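You operate a simulated robot arm through the tools that you are given. There is no shell and no other tool. Be economical: measure what you need, move in short steps, check, and stop when the job is done.

You are at the controls of a simulated two-armed robot. One attempt, no reset.

TASK
Wipe up the spill on the cab bench top with the rag there and put it back.

The check looks at the end state, three seconds after you hand in, the way a careful person would. Anything else that was tipped, shoved, dropped, spilled or broken makes it a failure.

THE ROBOT
Two 7-joint arms with two-finger parallel grippers on one trunk, on a base that drives. Base frame: it is fixed to the floor where the robot stands at the start and does not move with it; the origin is under the middle of the robot, x ahead of it, y to its left, z up. Units: m, degrees, N and s.
The left shoulder is at the start at [0.07, 0.134, 1.176], the right one opposite. Payload 1.57 kg a hand.
The TCP of each hand is the grasp point between the finger pads, 0.03 m short of the fingertips. In the tool frame z runs along the fingers and y along their closing line. Largest opening 0.08 m; finger width 0.017, thickness 0.012; the body of the gripper, 0.04 by 0.082 m, starts 0.08 m behind the TCP.
Orientation is told as [roll, pitch, yaw] about the base's x, y, z axes, in that order, counted from this pose: with the fingers straight down and closing along the base's y, the tool's x points along the base's -x, its y along +y and its z along -z.

THE INTERFACE
- The arms move only by the tool play_rows. It takes "left_motion", "right_motion" or both (then of equal length, played together; a hand with none holds still); each is a list of rows, each a list of 7 numbers: the shift along the base's x, y, z in m, then the turn, a rotation vector about the base's x, y, z in degrees, then the closure, from 0 (fully open) to 1 (shut). In form: [[tx, ty, tz, wx, wy, wz, grip], ...]. A call has 1 to 20 rows; each row shifts and turns the commanded pose from where the row before left it. A row lasts 0.2 s, in which the tool goes at most 0.05 m and 8.6 degrees; a call with a longer step from one row to the next is refused whole, and so is a gripper value outside its range. Where a pose cannot be reached the arm comes as near as it can. A force on the tool above 40 N (or 10 N above the force at the start of the call, whichever is more), or a blocked arm, ends the call early, and 0.2 s more pass. Each finger travels about 0.153 m/s and halts on what it meets, pressing with about 42 N; the grip force reading is that of the motor and also rises with nothing between the fingers. The clock runs only during rows and for 0.2 s after the last one: add rows that do not move to give the fingers time. The reply holds the time, the measured pose of the TCP, the force on the tool along the base axes, the opening and the grip force, in the units named above and with some noise.
- Cameras (640 x 400 px; columns grow to the right, rows downward): "scene" is now at [0.1258, 0.033, 1.3913]; the picture's right is [0.40, -0.91, 0.00], its down [-0.65, -0.29, -0.70] and it looks along [0.64, 0.28, -0.71] (base axes); focal length 251 px, centre (320, 200). "left" rides on the left gripper at [0.072, 0.007, -0.122] in its tool frame; the picture's right is [-0.09, 1.00, 0.00], its down [-0.84, -0.08, -0.54] and it looks along [-0.54, -0.05, 0.84] (tool axes); focal length 238 px, centre (320, 200). "right" rides on the right gripper at [0.072, -0.007, -0.122] in its tool frame; the picture's right is [0.09, 1.00, 0.00], its down [-0.84, 0.08, -0.54] and it looks along [-0.54, 0.05, 0.84] (tool axes); focal length 238 px, centre (320, 200).
- capture(camera): a new picture of that camera. The clock stands still meanwhile.
- lift_body(by): slides the trunk up (or, below 0, down) by that many m; the arms and the scene camera ride with it, the base frame stays. It gives what a move gives, with no picture.
- roll_base(legs): drives the robot by 1 to 6 legs, each [ahead, left, turn to the left] in m, m and degrees, along the robot's own axes; the way and the turn of a leg run together, so that a leg with both is an arc; at most 1.5 m and 180 degrees a leg. The arms and the cameras ride along, it lands a little off, and it stops where it bumps. It gives what a move gives.
- aim_head(pan, tilt): turns the head with the scene camera to pan (to the left, within 86 degrees either way) and tilt (down, from -29 to 69), counted from straight ahead of the robot. It gives what a move gives.
- point_at(camera, pixels): there is no depth. For up to 12 entries [column, row, z] of the newest picture of that camera ("zoom" is the newest enlarged one), the place [x, y] in the base frame at which the ray of that pixel passes the height z, good to about 0.002 m. The clock stands still meanwhile.
- enlarge(camera, box): a new picture of the part [left, top, right, bottom] of that camera's present view, enlarged. The clock stands still meanwhile.
- job_done(): hands the job in; it is judged then, once.

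Go step by step. Measure first, check grasps and placings, and put right what went wrong. The budget is 80 turns and 58 pictures, counting those below and the enlarged ones. Unless the task says otherwise, let go and move clear before handing in, and close with one line.

The tools are called after "Call:" as a command line: name --argument value ..., lists and objects as JSON in quotes. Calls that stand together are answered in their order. play_rows: Moves the arms, as the interface text tells. Its arguments: {"type":"object","properties":{"left_motion":{"type":"array"},"right_motion":{"type":"array"}},"required":[]} The other tools are called the same way: lift_body (by) slides the trunk up or down; roll_base (legs) drives the base; aim_head (pan, tilt) turns the head that bears the scene camera; capture (camera) takes a picture; point_at (camera, pixels) gives the place at which the rays of pixels pass given heights; enlarge (camera, box) takes an enlarged picture of a part of a camera's view; job_done () hands the job in.

At the start:

```text
time_s: 0.0
left_tool_pos: [0.3452, 0.4129, 1.1278]
left_tcp_rot: [0.0, -0.1, -0.1]
left_wrist_force: [0.1, -0.2, 0.4]
left_grip_width: 0.08
left_finger_force: 0.0
right_tool_pos: [0.4282, -0.0043, 1.0493]
right_tcp_rot: [0.0, -0.2, 0.0]
right_wrist_force: [0.0, 0.0, -0.3]
right_grip_width: 0.0797
right_finger_force: 0.0
trunk travel left (down, up): [-0.75, 0.19]
robot x, y, heading: [-0.0055, -0.0003, -0.1]
head pan, tilt: [23.8, 45.3]
```

scene: 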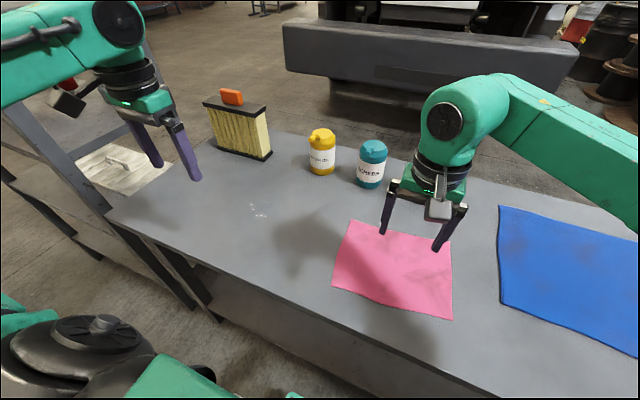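
right: 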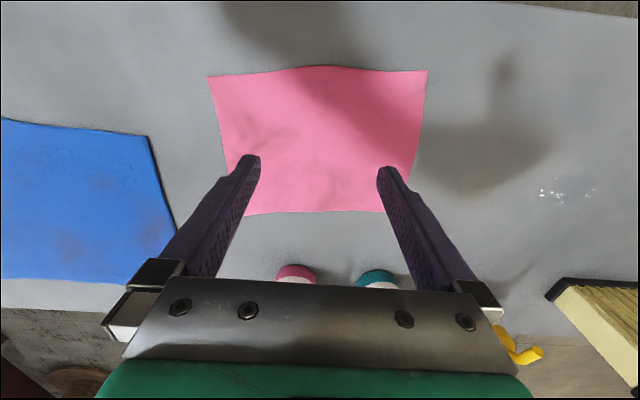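
left: 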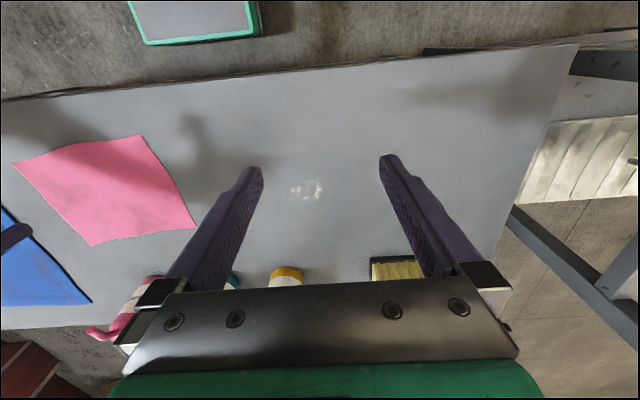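

The scene shows a pale wet spot near (258,210), a pink cloth at (395,268) and a larger blue cloth at right. I'll look closer at each and measure.

Call:
enlarge --camera "scene" --box '[200, 80, 400, 240]'

Call:
enlarge --camera "scene" --box '[320, 190, 640, 390]'

Call:
point_at --camera "scene" --pixels '[[250, 205, 0.811], [265, 215, 0.811], [351, 221, 0.811], [452, 242, 0.811], [452, 319, 0.811], [333, 285, 0.811], [499, 206, 0.811], [502, 305, 0.811], [108, 213, 0.811], [322, 172, 0.811], [370, 187, 0.811], [270, 158, 0.811]]'

Call:
enlarge --camera "left" --box '[240, 140, 400, 240]'

```text
2.50 times, centred on (300, 160) of scene
```

zoom: 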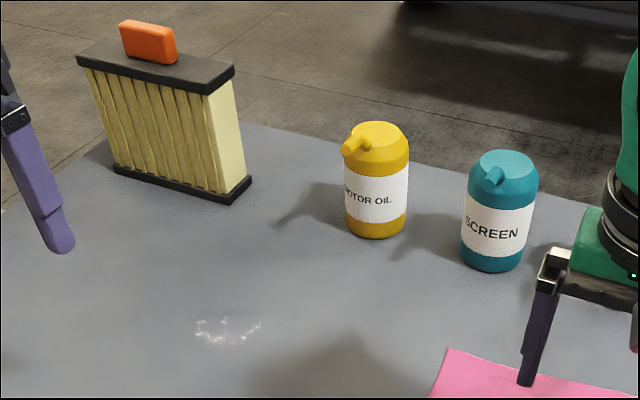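

```text
2.00 times, centred on (480, 290) of scene
```

zoom: 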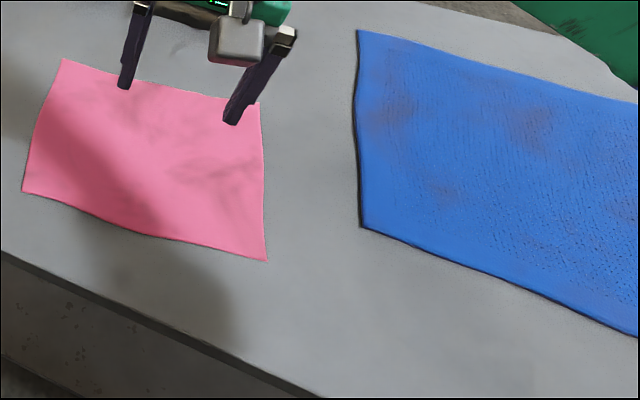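

```text
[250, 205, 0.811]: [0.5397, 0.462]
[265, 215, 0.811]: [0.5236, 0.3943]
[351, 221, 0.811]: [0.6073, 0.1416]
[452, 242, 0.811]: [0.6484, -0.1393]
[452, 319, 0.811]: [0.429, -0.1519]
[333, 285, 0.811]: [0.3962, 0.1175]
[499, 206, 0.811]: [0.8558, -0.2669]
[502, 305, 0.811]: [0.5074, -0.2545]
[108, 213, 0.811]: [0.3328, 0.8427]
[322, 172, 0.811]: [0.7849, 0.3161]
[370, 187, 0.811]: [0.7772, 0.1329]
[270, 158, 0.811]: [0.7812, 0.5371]
```

```text
4.00 times, centred on (320, 190) of left
```

zoom: 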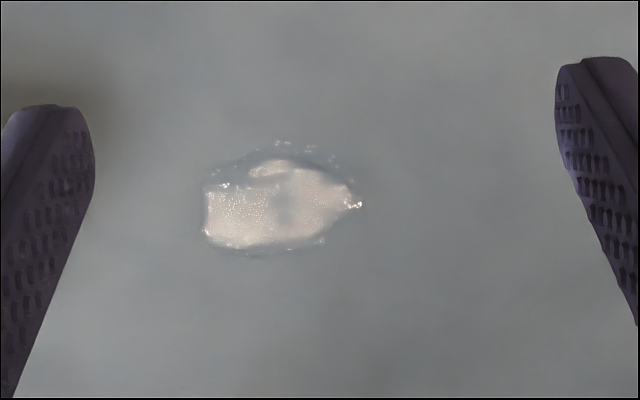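

The spill is at about (0.53, 0.43); the pink cloth is thin (about 0.22 x 0.27 m) while the blue one has a thick edge like a mat. I'll look at the rest of the surroundings before choosing.

Call:
aim_head --pan -30 --tilt 40

Call:
capture --camera "scene"

Call:
point_at --camera "left" --pixels '[[290, 190, 0.811], [322, 192, 0.811], [306, 180, 0.811], [306, 202, 0.811], [370, 280, 0.811], [290, 285, 0.811]]'

Call:
point_at --camera "right" --pixels '[[208, 76, 0.811], [428, 70, 0.811], [225, 215, 0.811], [410, 210, 0.811], [320, 66, 0.811], [148, 137, 0.811], [295, 272, 0.811], [376, 278, 0.811]]'

```text
time_s: 1.2
left_tool_pos: [0.3462, 0.4131, 1.1267]
left_tcp_rot: [-0.1, 0.0, 0.0]
left_wrist_force: [-0.4, 0.5, 0.6]
left_grip_width: 0.08
left_finger_force: 0.1
right_tool_pos: [0.4281, -0.0047, 1.0499]
right_tcp_rot: [0.0, 0.0, 0.0]
right_wrist_force: [0.0, -1.5, 0.1]
right_grip_width: 0.0801
right_finger_force: 0.0
trunk travel left (down, up): [-0.75, 0.19]
robot x, y, heading: [0.0002, 0.0022, 0.1]
head pan, tilt: [-30.0, 40.0]
```

```text
51 pictures are left
```

scene: 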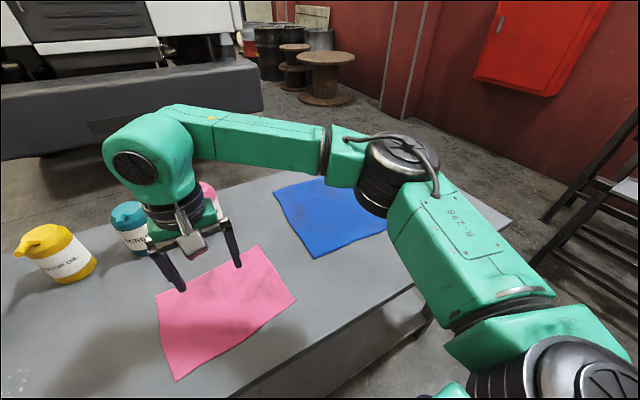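

```text
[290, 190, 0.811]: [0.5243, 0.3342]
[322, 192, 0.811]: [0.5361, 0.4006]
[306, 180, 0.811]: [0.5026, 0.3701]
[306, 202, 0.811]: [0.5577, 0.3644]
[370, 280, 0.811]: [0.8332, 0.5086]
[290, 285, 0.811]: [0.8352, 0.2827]
```

```text
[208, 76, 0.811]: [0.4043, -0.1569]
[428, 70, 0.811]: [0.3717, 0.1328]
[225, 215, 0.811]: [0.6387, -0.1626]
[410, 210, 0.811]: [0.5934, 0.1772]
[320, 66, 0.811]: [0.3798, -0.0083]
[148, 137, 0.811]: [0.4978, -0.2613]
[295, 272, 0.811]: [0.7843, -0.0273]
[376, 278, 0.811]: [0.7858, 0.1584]
```

The views differ by a few cm in places, so I'll cross-check from fresh pictures.

Call:
point_at --camera "scene" --pixels '[[257, 245, 0.811], [296, 297, 0.811], [176, 380, 0.811], [155, 296, 0.811], [15, 380, 0.811], [273, 190, 0.811], [313, 258, 0.811]]'

Call:
aim_head --pan 40 --tilt 50

Call:
capture --camera "scene"

Call:
enlarge --camera "scene" --box '[240, 140, 400, 240]'

```text
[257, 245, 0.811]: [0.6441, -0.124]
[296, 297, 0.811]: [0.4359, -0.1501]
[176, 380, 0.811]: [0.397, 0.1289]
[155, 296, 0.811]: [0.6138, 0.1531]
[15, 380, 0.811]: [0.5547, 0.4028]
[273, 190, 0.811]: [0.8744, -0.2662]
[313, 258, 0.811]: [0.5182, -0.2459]
```

```text
time_s: 2.6
left_tool_pos: [0.3464, 0.414, 1.1288]
left_tcp_rot: [0.0, 0.0, 0.0]
left_wrist_force: [0.6, -0.4, 0.4]
left_grip_width: 0.0798
left_finger_force: 0.0
right_tool_pos: [0.4278, -0.0041, 1.0493]
right_tcp_rot: [0.1, 0.0, 0.0]
right_wrist_force: [0.4, -0.2, -0.1]
right_grip_width: 0.0798
right_finger_force: 0.1
trunk travel left (down, up): [-0.75, 0.19]
robot x, y, heading: [-0.0001, -0.0022, -0.1]
head pan, tilt: [40.0, 50.0]
```

```text
50 pictures are left
```

scene: 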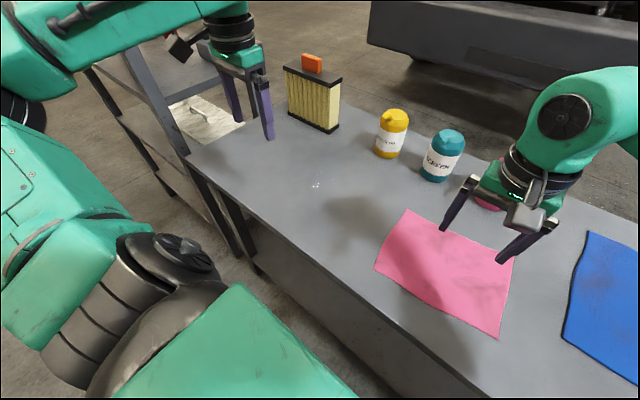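

```text
4.00 times, centred on (320, 190) of scene
```

zoom: 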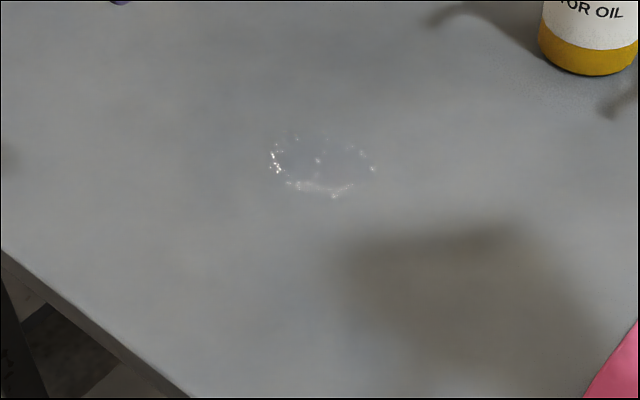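

Call:
point_at --camera "zoom" --pixels '[[272, 160, 0.811], [375, 168, 0.811], [320, 135, 0.811], [320, 198, 0.811]]'

Call:
point_at --camera "scene" --pixels '[[410, 210, 0.811], [515, 252, 0.811], [500, 338, 0.811], [375, 263, 0.811], [185, 155, 0.811], [470, 385, 0.811], [389, 158, 0.811], [438, 180, 0.811], [330, 132, 0.811], [487, 208, 0.811]]'

Call:
enlarge --camera "left" --box '[0, 100, 320, 300]'

```text
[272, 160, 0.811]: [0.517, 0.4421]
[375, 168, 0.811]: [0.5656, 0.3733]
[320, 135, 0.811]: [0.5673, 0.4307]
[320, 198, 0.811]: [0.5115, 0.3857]
```

```text
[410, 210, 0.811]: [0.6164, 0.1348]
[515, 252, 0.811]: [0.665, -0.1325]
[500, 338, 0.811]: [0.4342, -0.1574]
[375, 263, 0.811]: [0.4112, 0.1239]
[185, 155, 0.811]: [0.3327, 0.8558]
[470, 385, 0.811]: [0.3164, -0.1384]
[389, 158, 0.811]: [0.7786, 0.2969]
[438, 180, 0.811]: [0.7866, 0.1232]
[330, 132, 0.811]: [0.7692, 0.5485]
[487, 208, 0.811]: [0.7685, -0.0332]
```

```text
2.00 times, centred on (160, 200) of left
```

zoom: 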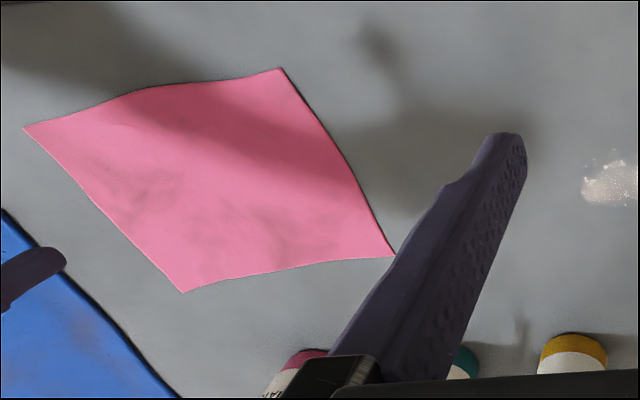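

Scene and wrist cameras disagree on the spill by ~3 cm in y; I'll check the scene camera against the known fingertip positions at (240,122)/(270,138) and (443,229)/(499,262).

Call:
point_at --camera "scene" --pixels '[[240, 121, 1.099], [270, 137, 1.099], [443, 229, 1.019], [499, 262, 1.019]]'

Call:
point_at --camera "left" --pixels '[[197.5, 227.5, 0.811], [141, 134, 0.811], [12, 163, 0.811], [92, 246, 0.811]]'

Call:
enlarge --camera "scene" --box '[340, 150, 580, 300]'

```text
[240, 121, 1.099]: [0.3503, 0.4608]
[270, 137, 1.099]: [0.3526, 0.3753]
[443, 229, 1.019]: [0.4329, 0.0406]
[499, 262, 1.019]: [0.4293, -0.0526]
```

```text
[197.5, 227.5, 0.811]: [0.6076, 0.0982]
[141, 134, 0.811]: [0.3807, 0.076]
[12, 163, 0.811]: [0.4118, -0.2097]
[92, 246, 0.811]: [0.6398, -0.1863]
```

```text
2.67 times, centred on (460, 225) of scene
```

zoom: 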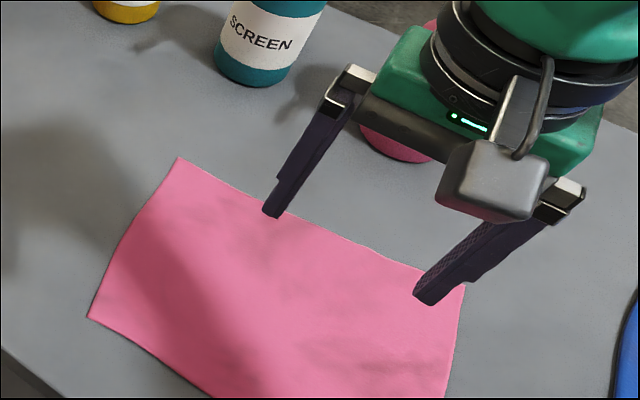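

The scene camera matches the fingertips (spill centre ≈ (0.54, 0.41), cloth centre ≈ (0.525, -0.005)); the left wrist camera is biased in y. I'll move the right hand aside and shift the base 0.15 m left so the left hand reaches both cloth and spill.

Call:
play_rows --right_motion '[[-0.01, -0.04, 0.01, 0, 0, 0, 0], [-0.01, -0.04, 0.01, 0, 0, 0, 0], [-0.01, -0.04, 0.01, 0, 0, 0, 0], [-0.01, -0.04, 0.01, 0, 0, 0, 0], [-0.01, -0.04, 0.01, 0, 0, 0, 0], [-0.01, -0.04, 0.01, 0, 0, 0, 0], [-0.01, -0.04, 0.01, 0, 0, 0, 0]]'

Call:
roll_base --legs '[[0, 0.15, 0]]'

Call:
aim_head --pan 5 --tilt 52

Call:
capture --camera "scene"

```text
time_s: 4.2
left_tool_pos: [0.3448, 0.4125, 1.1302]
left_tcp_rot: [0.0, -0.1, 0.0]
left_wrist_force: [0.3, -0.3, 0.3]
left_grip_width: 0.0802
left_finger_force: 0.1
right_tool_pos: [0.3539, -0.2877, 1.1185]
right_tcp_rot: [0.1, -0.1, 0.1]
right_wrist_force: [0.2, -0.6, 0.3]
right_grip_width: 0.0798
right_finger_force: 0.0
trunk travel left (down, up): [-0.75, 0.19]
robot x, y, heading: [-0.0023, -0.001, -0.0]
head pan, tilt: [40.0, 50.0]
```

```text
time_s: 5.6
left_tool_pos: [0.3482, 0.5598, 1.1278]
left_tcp_rot: [0.1, 0.0, -0.4]
left_wrist_force: [0.0, 0.2, 0.4]
left_grip_width: 0.0799
left_finger_force: 0.1
right_tool_pos: [0.3551, -0.1405, 1.1182]
right_tcp_rot: [0.0, 0.0, -0.4]
right_wrist_force: [0.7, -0.2, -0.3]
right_grip_width: 0.08
right_finger_force: 0.2
trunk travel left (down, up): [-0.75, 0.19]
robot x, y, heading: [-0.0018, 0.1519, -0.2]
head pan, tilt: [40.0, 50.0]
```

```text
time_s: 6.6
left_tool_pos: [0.3488, 0.5613, 1.1275]
left_tcp_rot: [0.1, 0.0, -0.4]
left_wrist_force: [0.1, -0.5, -0.4]
left_grip_width: 0.0801
left_finger_force: 0.0
right_tool_pos: [0.3548, -0.1388, 1.119]
right_tcp_rot: [0.0, 0.0, -0.4]
right_wrist_force: [0.2, -0.6, -0.6]
right_grip_width: 0.0802
right_finger_force: 0.0
trunk travel left (down, up): [-0.75, 0.19]
robot x, y, heading: [-0.0009, 0.1513, -0.2]
head pan, tilt: [5.0, 52.0]
```

```text
46 pictures are left
```

scene: 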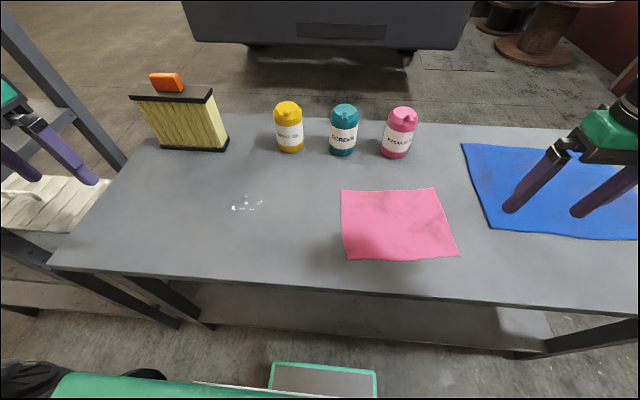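

Unobstructed view now. One closer look at the blue and pink cloths, and measure them.

Call:
enlarge --camera "scene" --box '[320, 90, 640, 290]'

Call:
point_at --camera "scene" --pixels '[[341, 190, 0.811], [436, 188, 0.811], [458, 255, 0.811], [347, 261, 0.811], [233, 208, 0.811], [263, 205, 0.811], [246, 198, 0.811], [245, 210, 0.811], [462, 144, 0.811], [490, 229, 0.811], [320, 283, 0.811]]'

Call:
enlarge --camera "scene" --box '[0, 60, 300, 247]'

```text
2.00 times, centred on (480, 190) of scene
```

zoom: 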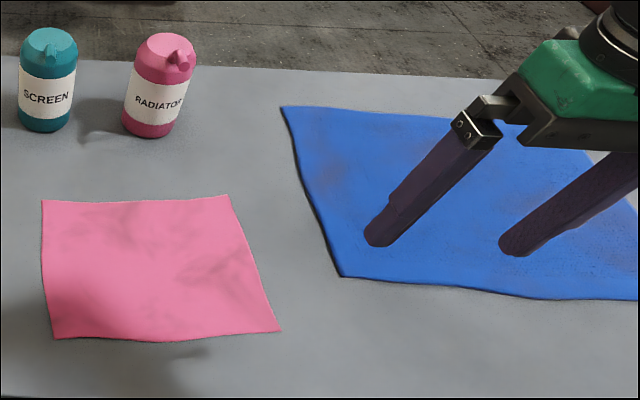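

```text
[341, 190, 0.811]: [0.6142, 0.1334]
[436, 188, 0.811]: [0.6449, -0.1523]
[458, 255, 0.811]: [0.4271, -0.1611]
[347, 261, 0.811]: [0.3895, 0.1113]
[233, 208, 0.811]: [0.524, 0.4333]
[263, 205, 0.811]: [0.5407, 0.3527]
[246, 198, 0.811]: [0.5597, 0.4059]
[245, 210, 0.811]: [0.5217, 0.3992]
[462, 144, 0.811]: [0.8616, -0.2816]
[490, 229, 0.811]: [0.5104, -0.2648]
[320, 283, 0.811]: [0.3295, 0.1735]
```

```text
2.13 times, centred on (150, 154) of scene
```

zoom: 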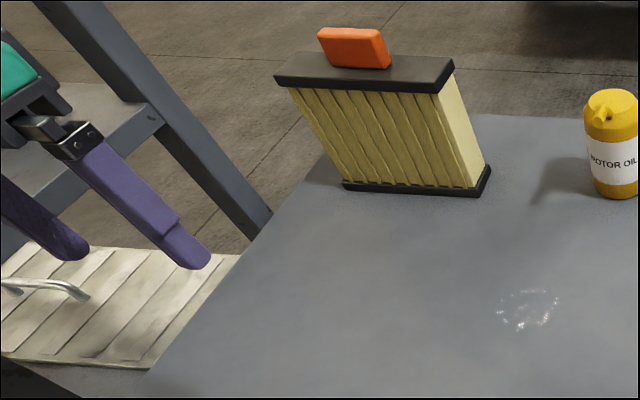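

Blue is a thick stained mat (fender-cover-like), pink is the rag. I'll bring the left hand above the rag's centre while moving the right hand further away.

Call:
play_rows --left_motion '[[0.0122, -0.0408, -0.012, 0, 0, 0, 0], [0.0122, -0.0408, -0.012, 0, 0, 0, 0], [0.0122, -0.0408, -0.012, 0, 0, 0, 0], [0.0122, -0.0408, -0.012, 0, 0, 0, 0], [0.0122, -0.0408, -0.012, 0, 0, 0, 0], [0.0122, -0.0408, -0.012, 0, 0, 0, 0], [0.0122, -0.0408, -0.012, 0, 0, 0, 0], [0.0122, -0.0408, -0.012, 0, 0, 0, 0], [0.0122, -0.0408, -0.012, 0, 0, 0, 0], [0.0122, -0.0408, -0.012, 0, 0, 0, 0], [0.0122, -0.0408, -0.012, 0, 0, 0, 0], [0.0122, -0.0408, -0.012, 0, 0, 0, 0], [0.0122, -0.0408, -0.012, 0, 0, 0, 0], [0.0122, -0.0408, -0.012, 0, 0, 0, 0]]' --right_motion '[[-0.01, -0.03, 0.005, 0, 0, 0, 0], [-0.01, -0.03, 0.005, 0, 0, 0, 0], [-0.01, -0.03, 0.005, 0, 0, 0, 0], [-0.01, -0.03, 0.005, 0, 0, 0, 0], [-0.01, -0.03, 0.005, 0, 0, 0, 0], [-0.01, -0.03, 0.005, 0, 0, 0, 0], [-0.01, -0.03, 0.005, 0, 0, 0, 0], [0, 0, 0, 0, 0, 0, 0], [0, 0, 0, 0, 0, 0, 0], [0, 0, 0, 0, 0, 0, 0], [0, 0, 0, 0, 0, 0, 0], [0, 0, 0, 0, 0, 0, 0], [0, 0, 0, 0, 0, 0, 0], [0, 0, 0, 0, 0, 0, 0]]'

Call:
capture --camera "scene"

```text
time_s: 9.6
left_tool_pos: [0.4175, 0.2004, 1.0028]
left_tcp_rot: [-0.1, -0.1, -0.4]
left_wrist_force: [0.3, 0.4, 0.7]
left_grip_width: 0.0798
left_finger_force: 0.1
left hand out of reach, approached as far as the arm can: row 9, 10, 11, 12, 13, 14
right_tool_pos: [0.3485, -0.2344, 1.1328]
right_tcp_rot: [0.0, 0.0, -0.5]
right_wrist_force: [0.2, 0.2, 0.3]
right_grip_width: 0.0799
right_finger_force: 0.0
right hand out of reach, approached as far as the arm can: row 3, 4, 5, 6, 7
trunk travel left (down, up): [-0.75, 0.19]
robot x, y, heading: [0.0002, 0.1494, -0.3]
head pan, tilt: [5.0, 52.0]
```

```text
43 pictures are left
```

scene: 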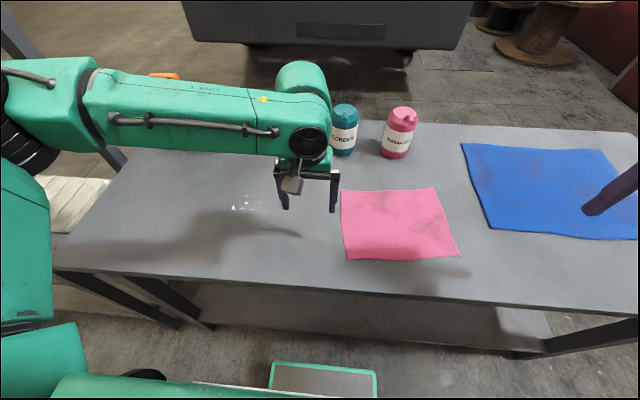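

The left hand cannot reach across (stopped at (0.4175, 0.20)), so I'll drive right ~0.35 m so the rag lies on its own side, then re-drive for the spill.

Call:
roll_base --legs '[[0, -0.36, 0]]'

Call:
play_rows --left_motion '[[0, 0.02, 0, 0, 0, 0, 0]]'

```text
time_s: 11.9
left_tool_pos: [0.4167, -0.1572, 1.0019]
left_tcp_rot: [-0.1, -0.1, 0.0]
left_wrist_force: [1.1, -0.6, -0.3]
left_grip_width: 0.08
left_finger_force: 0.0
right_tool_pos: [0.3495, -0.5938, 1.1324]
right_tcp_rot: [-0.2, 0.0, -0.2]
right_wrist_force: [0.3, 0.0, 0.0]
right_grip_width: 0.08
right_finger_force: 0.0
trunk travel left (down, up): [-0.75, 0.19]
robot x, y, heading: [0.0011, -0.2117, -0.2]
head pan, tilt: [5.0, 52.0]
```

```text
time_s: 12.3
left_tool_pos: [0.4165, -0.1353, 1.0034]
left_tcp_rot: [-0.2, -0.1, -0.1]
left_wrist_force: [-1.4, 0.8, 0.0]
left_grip_width: 0.08
left_finger_force: 0.0
right_tool_pos: [0.3474, -0.5921, 1.1332]
right_tcp_rot: [-0.1, -0.1, -0.3]
right_wrist_force: [-0.2, -0.2, -0.2]
right_grip_width: 0.0799
right_finger_force: 0.0
trunk travel left (down, up): [-0.75, 0.19]
robot x, y, heading: [-0.0017, -0.2144, -0.3]
head pan, tilt: [5.0, 52.0]
```

Motion resumes from the actual pose. Move above the rag's centre.

Call:
play_rows --left_motion '[[0.02, 0.025, -0.01, 0, 0, 0, 0], [0.02, 0.025, -0.02, 0, 0, 0, 0], [0.02, 0.025, -0.025, 0, 0, 0, 0], [0.02, 0.025, -0.025, 0, 0, 0, 0], [0.022, 0.025, -0.025, 0, 0, 0, 0], [0, 0, 0, 0, 0, 0, 0]]'

Call:
aim_head --pan 20 --tilt 52

Call:
capture --camera "scene"

```text
time_s: 13.7
left_tool_pos: [0.5135, -0.0121, 0.8986]
left_tcp_rot: [-0.1, -0.2, -0.1]
left_wrist_force: [-0.8, -0.4, 0.4]
left_grip_width: 0.0801
left_finger_force: 0.1
right_tool_pos: [0.3494, -0.595, 1.1326]
right_tcp_rot: [0.0, -0.1, -0.2]
right_wrist_force: [0.9, -0.6, -0.4]
right_grip_width: 0.0802
right_finger_force: 0.1
trunk travel left (down, up): [-0.75, 0.19]
robot x, y, heading: [-0.0012, -0.2138, -0.1]
head pan, tilt: [5.0, 52.0]
```

```text
time_s: 14.5
left_tool_pos: [0.5147, -0.0125, 0.8979]
left_tcp_rot: [-0.1, -0.1, -0.1]
left_wrist_force: [0.1, 0.4, 1.2]
left_grip_width: 0.0799
left_finger_force: 0.0
right_tool_pos: [0.3489, -0.5936, 1.133]
right_tcp_rot: [-0.1, 0.0, -0.2]
right_wrist_force: [-0.6, -0.5, -0.8]
right_grip_width: 0.0798
right_finger_force: 0.0
trunk travel left (down, up): [-0.75, 0.19]
robot x, y, heading: [0.0006, -0.2115, -0.2]
head pan, tilt: [20.0, 52.0]
```

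```text
42 pictures are left
```

scene: 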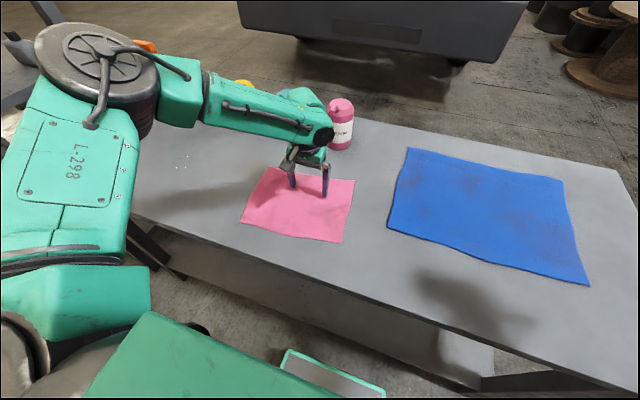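

Hand is over the rag; lowering to near contact and feeling for the table.

Call:
play_rows --left_motion '[[0, 0, -0.02, 0, 0, 0, 0], [0, 0, -0.02, 0, 0, 0, 0], [0, 0, -0.01, 0, 0, 0, 0], [0, 0, -0.004, 0, 0, 0, 0], [0, 0, 0, 0, 0, 0, 0]]'

Call:
play_rows --left_motion '[[0, 0, -0.003, 0, 0, 0, 0], [0, 0, 0, 0, 0, 0, 0]]'

```text
time_s: 15.0
left_tool_pos: [0.5135, -0.0099, 0.8918]
left_tcp_rot: [-0.2, -1.8, -0.3]
left_wrist_force: [-3.4, -0.7, 20.9]
left_grip_width: 0.0794
left_finger_force: 0.1
left hand out of reach, approached as far as the arm can: row 1, 2
right_tool_pos: [0.3467, -0.5949, 1.1335]
right_tcp_rot: [0.1, -0.3, -0.1]
right_wrist_force: [-0.4, 0.2, 1.0]
right_grip_width: 0.0803
right_finger_force: 0.0
trunk travel left (down, up): [-0.75, 0.19]
robot x, y, heading: [0.0016, -0.2115, -0.1]
head pan, tilt: [20.0, 52.0]
stopped in row 2 (left hand): the force on the tool passed its limit (the readings are from after the stop); the commanded pose is now the measured one
```

```text
time_s: 15.7
left_tool_pos: [0.517, -0.0089, 0.8911]
left_tcp_rot: [-0.2, -2.5, -0.3]
left_wrist_force: [-3.5, -0.7, 21.5]
left_grip_width: 0.0796
left_finger_force: 0.0
right_tool_pos: [0.3474, -0.5956, 1.1313]
right_tcp_rot: [0.1, -0.2, -0.2]
right_wrist_force: [-0.2, -0.3, 0.9]
right_grip_width: 0.0797
right_finger_force: 0.1
trunk travel left (down, up): [-0.75, 0.19]
robot x, y, heading: [0.002, -0.2089, -0.1]
head pan, tilt: [20.0, 52.0]
stopped in row 2 (left hand): the force on the tool passed its limit (the readings are from after the stop); the commanded pose is now the measured one
```

Contact at TCP z = 0.89, far above the table – something is off; I'll back up slightly and look.

Call:
capture --camera "left"

Call:
enlarge --camera "scene" --box '[200, 70, 400, 250]'

```text
41 pictures are left
```

left: 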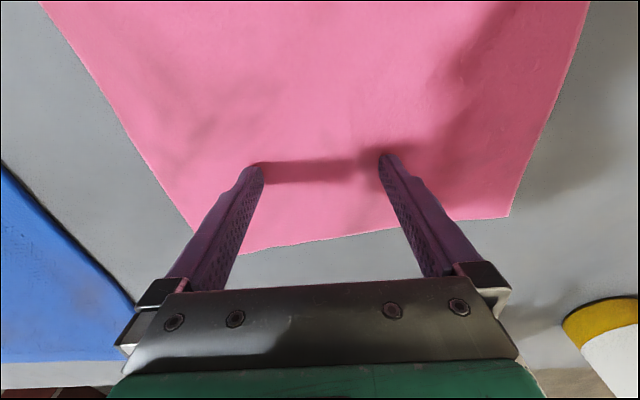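

```text
2.22 times, centred on (300, 160) of scene
```

zoom: 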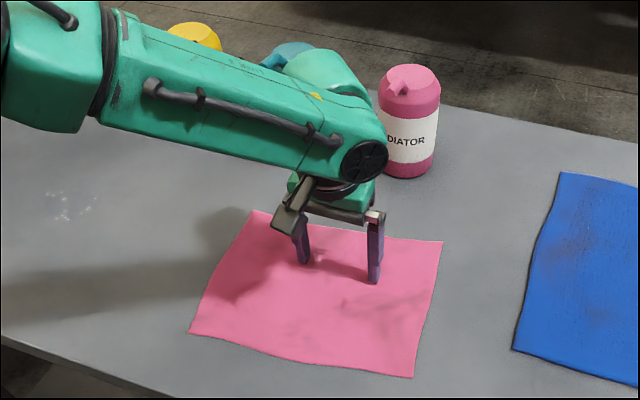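

The tips' shadow meets the tips: they are already on the rag, so the bench top is really at ≈0.861 — that also explains the camera mismatch. I'll lift slightly and re-measure at that height.

Call:
play_rows --left_motion '[[0, 0, 0.02, 0, 2.4, 0, 0], [0, 0, 0.02, 0, 0, 0, 0], [0, 0, 0, 0, 0, 0, 0]]'

Call:
capture --camera "scene"

Call:
capture --camera "left"

```text
time_s: 16.4
left_tool_pos: [0.5165, -0.0072, 0.9261]
left_tcp_rot: [-0.3, 0.4, -0.4]
left_wrist_force: [0.6, 1.6, -0.7]
left_grip_width: 0.0801
left_finger_force: 0.1
right_tool_pos: [0.3501, -0.5936, 1.1323]
right_tcp_rot: [0.0, 0.0, -0.2]
right_wrist_force: [-1.2, 0.1, 0.5]
right_grip_width: 0.0801
right_finger_force: 0.0
trunk travel left (down, up): [-0.75, 0.19]
robot x, y, heading: [0.0013, -0.2112, 0.0]
head pan, tilt: [20.0, 52.0]
```

```text
39 pictures are left
```

scene: 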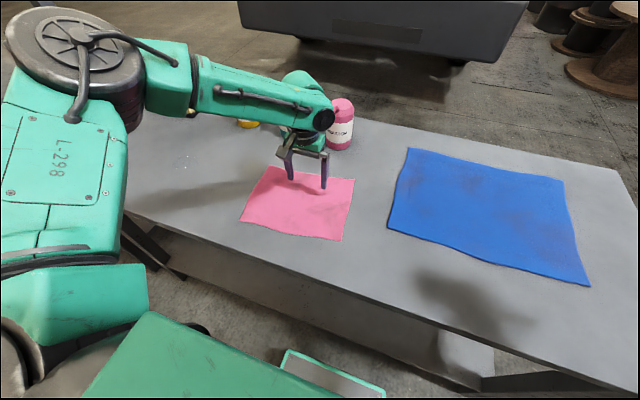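

```text
38 pictures are left
```

left: 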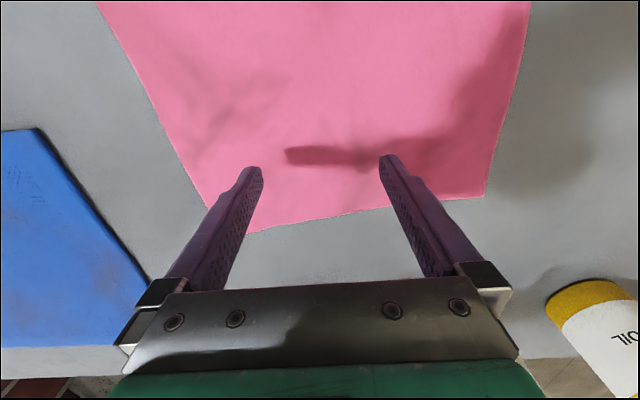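

Call:
point_at --camera "scene" --pixels '[[270, 165, 0.861], [355, 180, 0.861], [342, 241, 0.861], [240, 221, 0.861], [183, 157, 0.861], [178, 168, 0.861], [176, 161, 0.861], [190, 160, 0.861], [339, 147, 0.861], [249, 123, 0.861], [134, 206, 0.861], [420, 303, 0.861]]'

Call:
point_at --camera "left" --pixels '[[485, 195, 0.861], [213, 237, 0.861], [37, 130, 0.861]]'

Call:
enlarge --camera "scene" --box '[120, 110, 280, 210]'

```text
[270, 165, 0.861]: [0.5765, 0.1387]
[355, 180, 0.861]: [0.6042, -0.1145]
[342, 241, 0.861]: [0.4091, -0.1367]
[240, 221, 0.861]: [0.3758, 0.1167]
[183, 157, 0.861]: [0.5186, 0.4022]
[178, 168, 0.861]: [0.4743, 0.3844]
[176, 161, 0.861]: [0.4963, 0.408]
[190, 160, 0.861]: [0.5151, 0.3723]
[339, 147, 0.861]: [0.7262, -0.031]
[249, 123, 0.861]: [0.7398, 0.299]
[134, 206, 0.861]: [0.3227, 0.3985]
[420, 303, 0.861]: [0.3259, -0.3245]
```

```text
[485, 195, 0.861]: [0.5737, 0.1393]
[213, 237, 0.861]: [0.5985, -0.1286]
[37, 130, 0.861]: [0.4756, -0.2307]
```

```text
4.00 times, centred on (200, 160) of scene
```

zoom: 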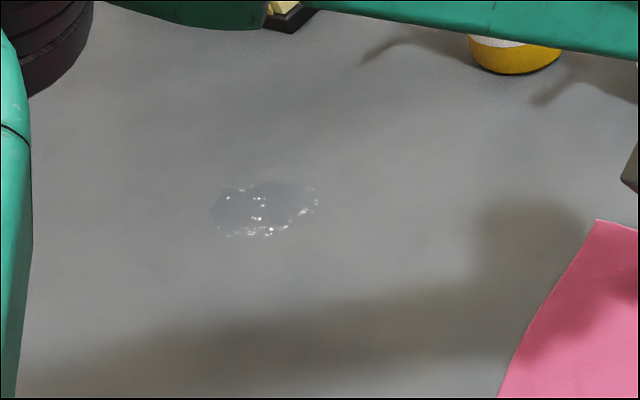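

Cameras now agree: rag centre ≈ (0.49, 0.0), spill ≈ (0.505, 0.38), top at 0.861. I'll centre over the rag, touch down lightly and close.

Call:
play_rows --left_motion '[[-0.026, 0.006, 0, 0, 0, 0, 0], [0, 0, -0.02, 0, 0, 0, 0], [0, 0, -0.012, 0, 0, 0, 0], [0, 0, -0.002, 0, 0, 0, 0], [0, 0, 0, 0, 0, 0, 0]]'

Call:
play_rows --left_motion '[[0, 0, 0, 0, 0, 0, 0.5], [0, 0, 0, 0, 0, 0, 1], [0, 0, 0, 0, 0, 0, 1], [0, 0, 0, 0, 0, 0, 1], [0, 0, 0, 0, 0, 0, 1]]'

Call:
capture --camera "left"

```text
time_s: 17.6
left_tool_pos: [0.4894, -0.0009, 0.8931]
left_tcp_rot: [-0.2, 0.4, -0.4]
left_wrist_force: [-0.6, -0.4, 0.2]
left_grip_width: 0.0801
left_finger_force: 0.0
right_tool_pos: [0.3498, -0.5933, 1.1315]
right_tcp_rot: [0.0, -0.1, -0.3]
right_wrist_force: [0.0, 0.4, -0.1]
right_grip_width: 0.0802
right_finger_force: 0.0
trunk travel left (down, up): [-0.75, 0.19]
robot x, y, heading: [0.0002, -0.2124, 0.1]
head pan, tilt: [20.0, 52.0]
```

```text
time_s: 18.9
left_tool_pos: [0.4882, -0.0016, 0.8932]
left_tcp_rot: [-0.3, 0.3, -0.3]
left_wrist_force: [0.4, -0.5, -0.4]
left_grip_width: 0.0001
left_finger_force: 20.8
right_tool_pos: [0.349, -0.5938, 1.1322]
right_tcp_rot: [0.0, 0.0, -0.1]
right_wrist_force: [0.3, 0.7, -0.2]
right_grip_width: 0.0799
right_finger_force: 0.1
trunk travel left (down, up): [-0.75, 0.19]
robot x, y, heading: [-0.0014, -0.2142, -0.3]
head pan, tilt: [20.0, 52.0]
```

```text
36 pictures are left
```

left: 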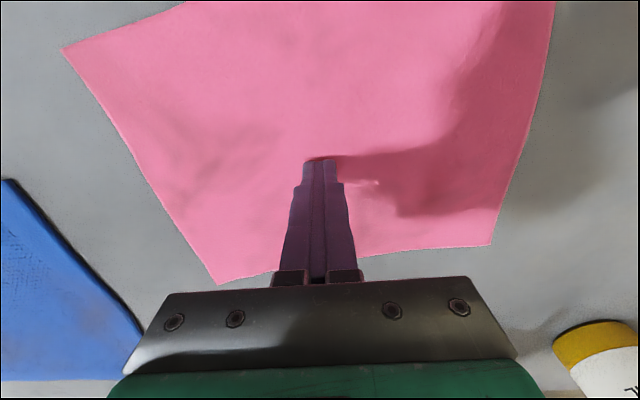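

Fingers shut to 0 with no fold taken; reopening and pressing down a few mm until contact, then closing.

Call:
play_rows --left_motion '[[0, 0, 0.004, 0, 0, 0, 0], [0, 0, 0, 0, 0, 0, 0], [0, 0, 0, 0, 0, 0, 0], [0, 0, -0.004, 0, 0, 0, 0], [0, 0, -0.002, 0, 0, 0, 0], [0, 0, -0.001, 0, 0, 0, 0], [0, 0, 0, 0, 0, 0, 0]]'

Call:
play_rows --left_motion '[[0, 0, -0.001, 0, 0, 0, 0], [0, 0, 0, 0, 0, 0, 0]]'

```text
time_s: 20.4
left_tool_pos: [0.4882, -0.0021, 0.8909]
left_tcp_rot: [-0.3, 0.2, -0.3]
left_wrist_force: [0.1, 1.4, 9.2]
left_grip_width: 0.08
left_finger_force: 0.1
right_tool_pos: [0.3478, -0.5942, 1.1327]
right_tcp_rot: [0.1, -0.2, -0.2]
right_wrist_force: [0.0, 0.2, -0.1]
right_grip_width: 0.08
right_finger_force: 0.1
trunk travel left (down, up): [-0.75, 0.19]
robot x, y, heading: [-0.0019, -0.2124, -0.1]
head pan, tilt: [20.0, 52.0]
```

```text
time_s: 21.1
left_tool_pos: [0.4888, -0.0027, 0.8919]
left_tcp_rot: [-0.2, 0.0, -0.3]
left_wrist_force: [1.4, 3.7, 20.6]
left_grip_width: 0.0801
left_finger_force: 0.0
right_tool_pos: [0.347, -0.594, 1.1333]
right_tcp_rot: [-0.1, -0.2, -0.2]
right_wrist_force: [-0.1, -0.5, 0.0]
right_grip_width: 0.0801
right_finger_force: 0.0
trunk travel left (down, up): [-0.75, 0.19]
robot x, y, heading: [-0.0022, -0.2112, -0.1]
head pan, tilt: [20.0, 52.0]
```

Pressing at ~20 N on the rag; now close.

Call:
play_rows --left_motion '[[0, 0, 0, 0, 0, 0, 0.3], [0, 0, 0, 0, 0, 0, 0.6], [0, 0, 0, 0, 0, 0, 1], [0, 0, 0, 0, 0, 0, 1], [0, 0, 0, 0, 0, 0, 1]]'

Call:
capture --camera "left"

```text
time_s: 22.2
left_tool_pos: [0.4877, -0.0031, 0.8912]
left_tcp_rot: [-0.2, 0.2, -0.3]
left_wrist_force: [0.9, -1.6, 25.1]
left_grip_width: 0.0032
left_finger_force: 24.7
right_tool_pos: [0.3459, -0.5959, 1.1329]
right_tcp_rot: [0.1, -0.2, -0.2]
right_wrist_force: [0.0, -0.6, 0.5]
right_grip_width: 0.0802
right_finger_force: 0.0
trunk travel left (down, up): [-0.75, 0.19]
robot x, y, heading: [0.0005, -0.2117, 0.1]
head pan, tilt: [20.0, 52.0]
```

```text
35 pictures are left
```

left: 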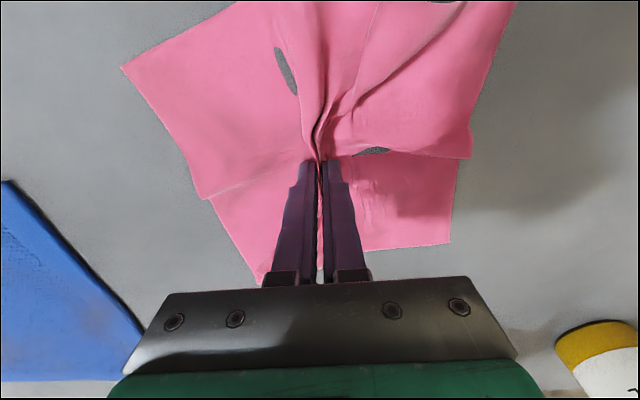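

A fold is pinched (opening 3.2 mm). Lift and check.

Call:
play_rows --left_motion '[[0, 0, 0.02, 0, 0, 0, 1], [0, 0, 0.03, 0, 0, 0, 1], [0, 0, 0.04, 0, 0, 0, 1], [0, 0, 0.04, 0, 0, 0, 1], [0, 0, 0.04, 0, 0, 0, 1], [0, 0, 0, 0, 0, 0, 1]]'

Call:
capture --camera "scene"

```text
time_s: 23.6
left_tool_pos: [0.4951, -0.0007, 1.0586]
left_tcp_rot: [-0.3, 0.5, -0.3]
left_wrist_force: [-0.3, 0.4, -0.5]
left_grip_width: 0.0026
left_finger_force: 24.0
right_tool_pos: [0.3504, -0.5941, 1.1322]
right_tcp_rot: [-0.1, -0.1, -0.2]
right_wrist_force: [0.3, -0.1, -0.8]
right_grip_width: 0.08
right_finger_force: 0.0
trunk travel left (down, up): [-0.75, 0.19]
robot x, y, heading: [-0.0006, -0.2141, -0.0]
head pan, tilt: [20.0, 52.0]
```

```text
34 pictures are left
```

scene: 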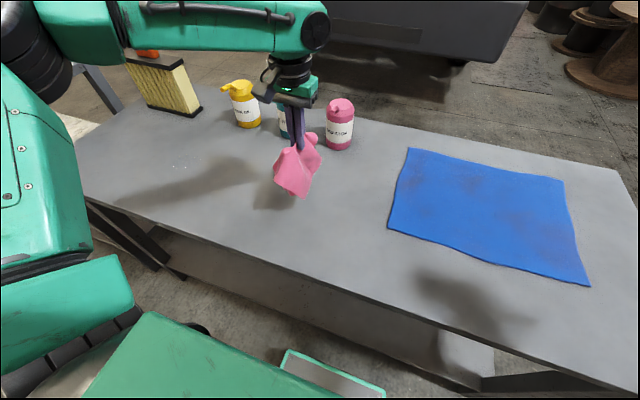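

The rag hangs free from the hand, clear of the bottles. Drive left 0.38 m to bring it over the spill.

Call:
roll_base --legs '[[0, 0.38, 0]]'

Call:
aim_head --pan 15 --tilt 52

Call:
capture --camera "scene"

```text
time_s: 26.1
left_tool_pos: [0.4934, 0.3778, 1.058]
left_tcp_rot: [-0.3, 0.3, -0.1]
left_wrist_force: [-1.0, 0.8, -0.1]
left_grip_width: 0.0029
left_finger_force: 23.7
right_tool_pos: [0.3501, -0.2167, 1.1304]
right_tcp_rot: [-0.1, 0.0, 0.1]
right_wrist_force: [-0.9, 0.3, 0.0]
right_grip_width: 0.0799
right_finger_force: 0.1
trunk travel left (down, up): [-0.75, 0.19]
robot x, y, heading: [0.0001, 0.1649, 0.1]
head pan, tilt: [20.0, 52.0]
```

```text
time_s: 26.7
left_tool_pos: [0.4955, 0.3787, 1.0587]
left_tcp_rot: [-0.3, 0.3, 0.0]
left_wrist_force: [0.3, 0.0, 0.2]
left_grip_width: 0.0032
left_finger_force: 24.6
right_tool_pos: [0.3503, -0.2138, 1.1327]
right_tcp_rot: [0.1, 0.0, -0.2]
right_wrist_force: [0.0, -0.1, 0.1]
right_grip_width: 0.0799
right_finger_force: 0.1
trunk travel left (down, up): [-0.75, 0.19]
robot x, y, heading: [-0.0028, 0.1652, 0.4]
head pan, tilt: [15.0, 52.0]
```

```text
33 pictures are left
```

scene: 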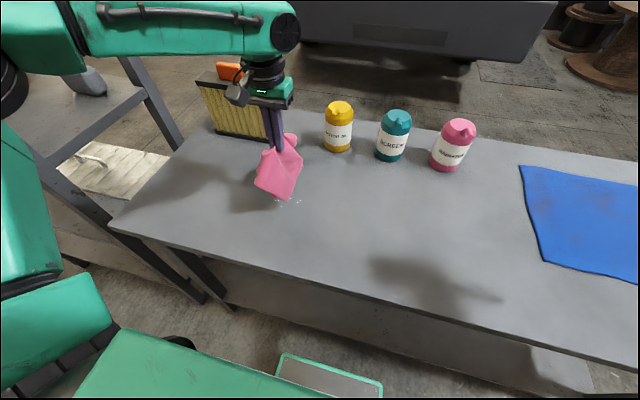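

The hand holding the rag is just over the spill (glints at (275–300, 200)). Lower it onto the spill.

Call:
play_rows --left_motion '[[0.003, 0, -0.03, 0, 0, 0, 1], [0.003, 0, -0.03, 0, 0, 0, 1], [0.003, 0, -0.03, 0, 0, 0, 1], [0, 0, -0.03, 0, 0, 0, 1], [0, 0, -0.03, 0, 0, 0, 1], [0, 0, -0.01, 0, 0, 0, 1], [0, 0, 0, 0, 0, 0, 1]]'

Call:
capture --camera "scene"

```text
time_s: 28.3
left_tool_pos: [0.5027, 0.3801, 0.8977]
left_tcp_rot: [-0.2, 0.3, -0.1]
left_wrist_force: [-0.3, -0.6, 1.4]
left_grip_width: 0.0027
left_finger_force: 24.3
right_tool_pos: [0.3506, -0.2145, 1.1322]
right_tcp_rot: [0.0, 0.0, -0.1]
right_wrist_force: [0.3, -0.4, -0.3]
right_grip_width: 0.08
right_finger_force: 0.0
trunk travel left (down, up): [-0.75, 0.19]
robot x, y, heading: [0.0005, 0.1616, -0.1]
head pan, tilt: [15.0, 52.0]
```

```text
32 pictures are left
```

scene: 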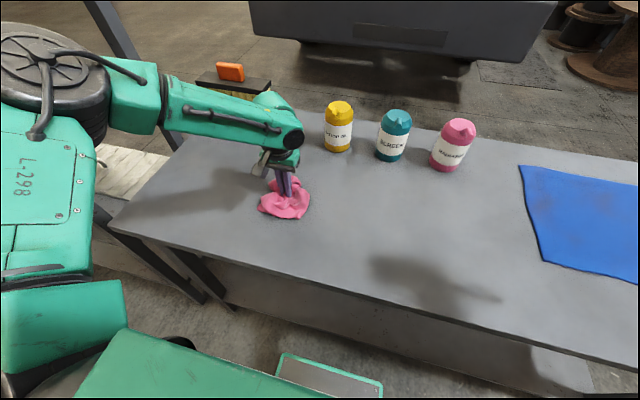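

Rag is bunched on the spill. Press slightly and scrub in raster strokes of ±6 cm.

Call:
play_rows --left_motion '[[0, 0, -0.004, 0, 0, 0, 1], [-0.04, 0, 0, 0, 0, 0, 1], [0, 0.03, 0, 0, 0, 0, 1], [0, 0.03, 0, 0, 0, 0, 1], [0, -0.04, 0, 0, 0, 0, 1], [0, -0.04, 0, 0, 0, 0, 1], [0, -0.04, 0, 0, 0, 0, 1], [0.02, 0, 0, 0, 0, 0, 1], [0, 0.04, 0, 0, 0, 0, 1], [0, 0.04, 0, 0, 0, 0, 1], [0, 0.04, 0, 0, 0, 0, 1], [0.02, 0, 0, 0, 0, 0, 1], [0, -0.04, 0, 0, 0, 0, 1], [0, -0.04, 0, 0, 0, 0, 1], [0, -0.04, 0, 0, 0, 0, 1], [0.02, 0, 0, 0, 0, 0, 1], [0, 0.04, 0, 0, 0, 0, 1], [0, 0.04, 0, 0, 0, 0, 1], [0, 0.04, 0, 0, 0, 0, 1], [0.02, 0, 0, 0, 0, 0, 1]]'

Call:
capture --camera "scene"

```text
time_s: 32.5
left_tool_pos: [0.5204, 0.456, 0.91]
left_tcp_rot: [-0.2, 0.5, -0.1]
left_wrist_force: [-0.6, -0.9, 0.5]
left_grip_width: 0.0026
left_finger_force: 23.7
left hand out of reach, approached as far as the arm can: row 8, 15, 16
right_tool_pos: [0.3525, -0.217, 1.1321]
right_tcp_rot: [0.0, 0.1, 0.0]
right_wrist_force: [-0.7, -0.1, -0.5]
right_grip_width: 0.0799
right_finger_force: 0.0
trunk travel left (down, up): [-0.75, 0.19]
robot x, y, heading: [-0.0019, 0.1657, -0.1]
head pan, tilt: [15.0, 52.0]
```

```text
31 pictures are left
```

scene: 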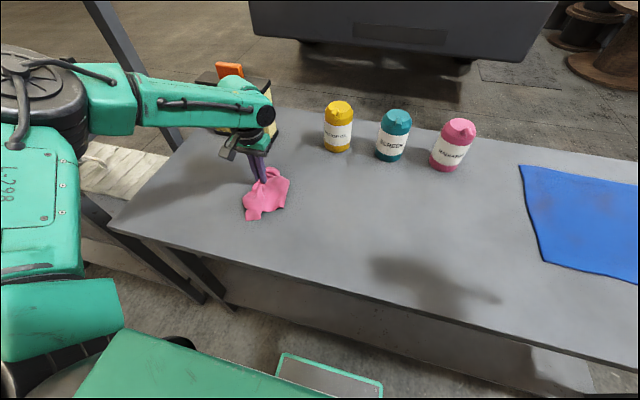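

Height drifted up to 0.91 due to reach clamping. Checking the spill area around (288,200).

Call:
enlarge --camera "scene" --box '[210, 150, 370, 250]'

```text
4.00 times, centred on (290, 200) of scene
```

zoom: 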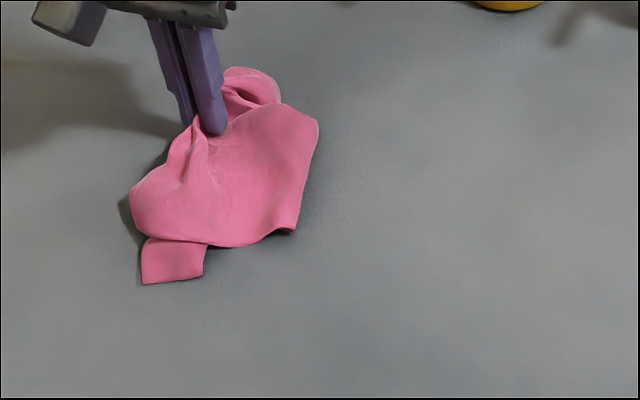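

The visible part of the spill is gone. One more pressed pass back over it, then lift to inspect.

Call:
play_rows --left_motion '[[0, 0, -0.015, 0, 0, 0, 1], [0, -0.035, 0, 0, 0, 0, 1], [0, -0.035, 0, 0, 0, 0, 1], [0, -0.035, 0, 0, 0, 0, 1], [-0.025, 0, 0, 0, 0, 0, 1], [0, 0.035, 0, 0, 0, 0, 1], [0, 0.035, 0, 0, 0, 0, 1], [0, 0.03, 0, 0, 0, 0, 1], [-0.025, -0.02, 0, 0, 0, 0, 1], [0, -0.035, 0, 0, 0, 0, 1], [0, -0.03, 0, 0, 0, 0, 1], [0.03, 0.02, 0.0, 0, 0, 0, 1], [0, 0, 0.03, 0, 0, 0, 1], [0, 0, 0.04, 0, 0, 0, 1], [0, 0, 0.04, 0, 0, 0, 1], [0, 0, 0.04, 0, 0, 0, 1], [0, 0, 0, 0, 0, 0, 1]]'

Call:
enlarge --camera "scene" --box '[190, 140, 350, 240]'

Call:
capture --camera "left"

```text
time_s: 36.1
left_tool_pos: [0.4883, 0.3929, 1.048]
left_tcp_rot: [-0.3, 0.3, -0.1]
left_wrist_force: [-0.4, 0.0, -0.1]
left_grip_width: 0.0031
left_finger_force: 23.6
left hand out of reach, approached as far as the arm can: row 4
right_tool_pos: [0.3509, -0.2148, 1.1325]
right_tcp_rot: [0.0, 0.0, 0.1]
right_wrist_force: [-0.4, 1.0, 0.5]
right_grip_width: 0.08
right_finger_force: 0.1
trunk travel left (down, up): [-0.75, 0.19]
robot x, y, heading: [-0.0062, 0.1672, 0.1]
head pan, tilt: [15.0, 52.0]
```

```text
4.00 times, centred on (270, 190) of scene
```

zoom: 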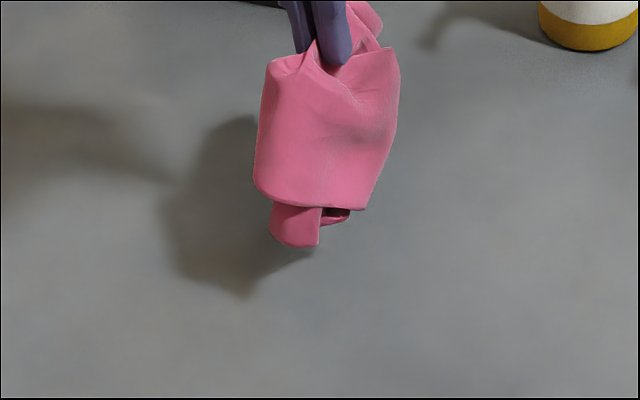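

```text
28 pictures are left
```

left: 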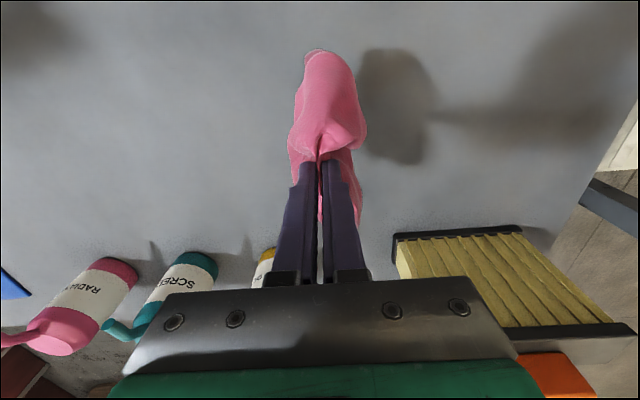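

No glints remain in either view. Drive back right 0.39 m to the rag's place and view both the old spill spot and the rag.

Call:
roll_base --legs '[[0, -0.39, 0]]'

Call:
aim_head --pan 25 --tilt 52

Call:
capture --camera "scene"

Call:
enlarge --camera "scene" --box '[120, 110, 280, 210]'

```text
time_s: 38.6
left_tool_pos: [0.4902, -0.0046, 1.0464]
left_tcp_rot: [-0.3, 0.3, -0.6]
left_wrist_force: [-0.4, 0.3, 0.1]
left_grip_width: 0.0028
left_finger_force: 24.0
right_tool_pos: [0.3469, -0.6109, 1.1322]
right_tcp_rot: [-0.2, 0.0, -0.7]
right_wrist_force: [-0.6, 0.0, -0.7]
right_grip_width: 0.0801
right_finger_force: 0.0
trunk travel left (down, up): [-0.75, 0.19]
robot x, y, heading: [-0.0034, -0.2272, -0.7]
head pan, tilt: [15.0, 52.0]
```

```text
time_s: 39.3
left_tool_pos: [0.4904, -0.0063, 1.0476]
left_tcp_rot: [-0.2, 0.2, -0.5]
left_wrist_force: [-0.2, -0.4, -0.4]
left_grip_width: 0.0028
left_finger_force: 24.2
right_tool_pos: [0.3458, -0.6121, 1.132]
right_tcp_rot: [-0.1, 0.1, -0.6]
right_wrist_force: [-0.5, 0.0, -0.4]
right_grip_width: 0.0799
right_finger_force: 0.1
trunk travel left (down, up): [-0.75, 0.19]
robot x, y, heading: [-0.0016, -0.2279, -0.8]
head pan, tilt: [25.0, 52.0]
```

```text
27 pictures are left
```

scene: 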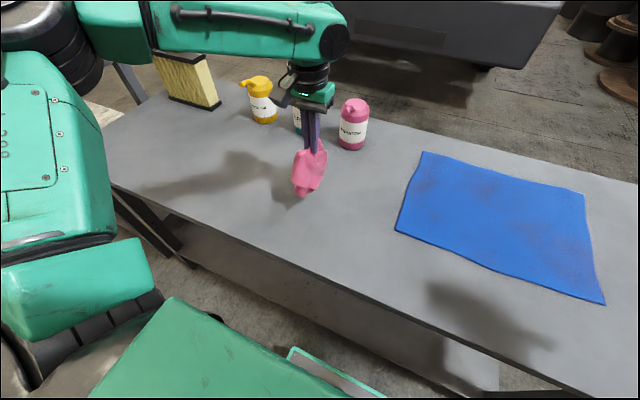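

```text
4.00 times, centred on (200, 160) of scene
```

zoom: 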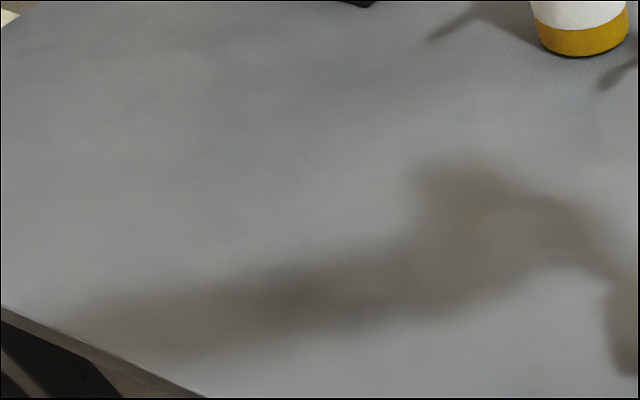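

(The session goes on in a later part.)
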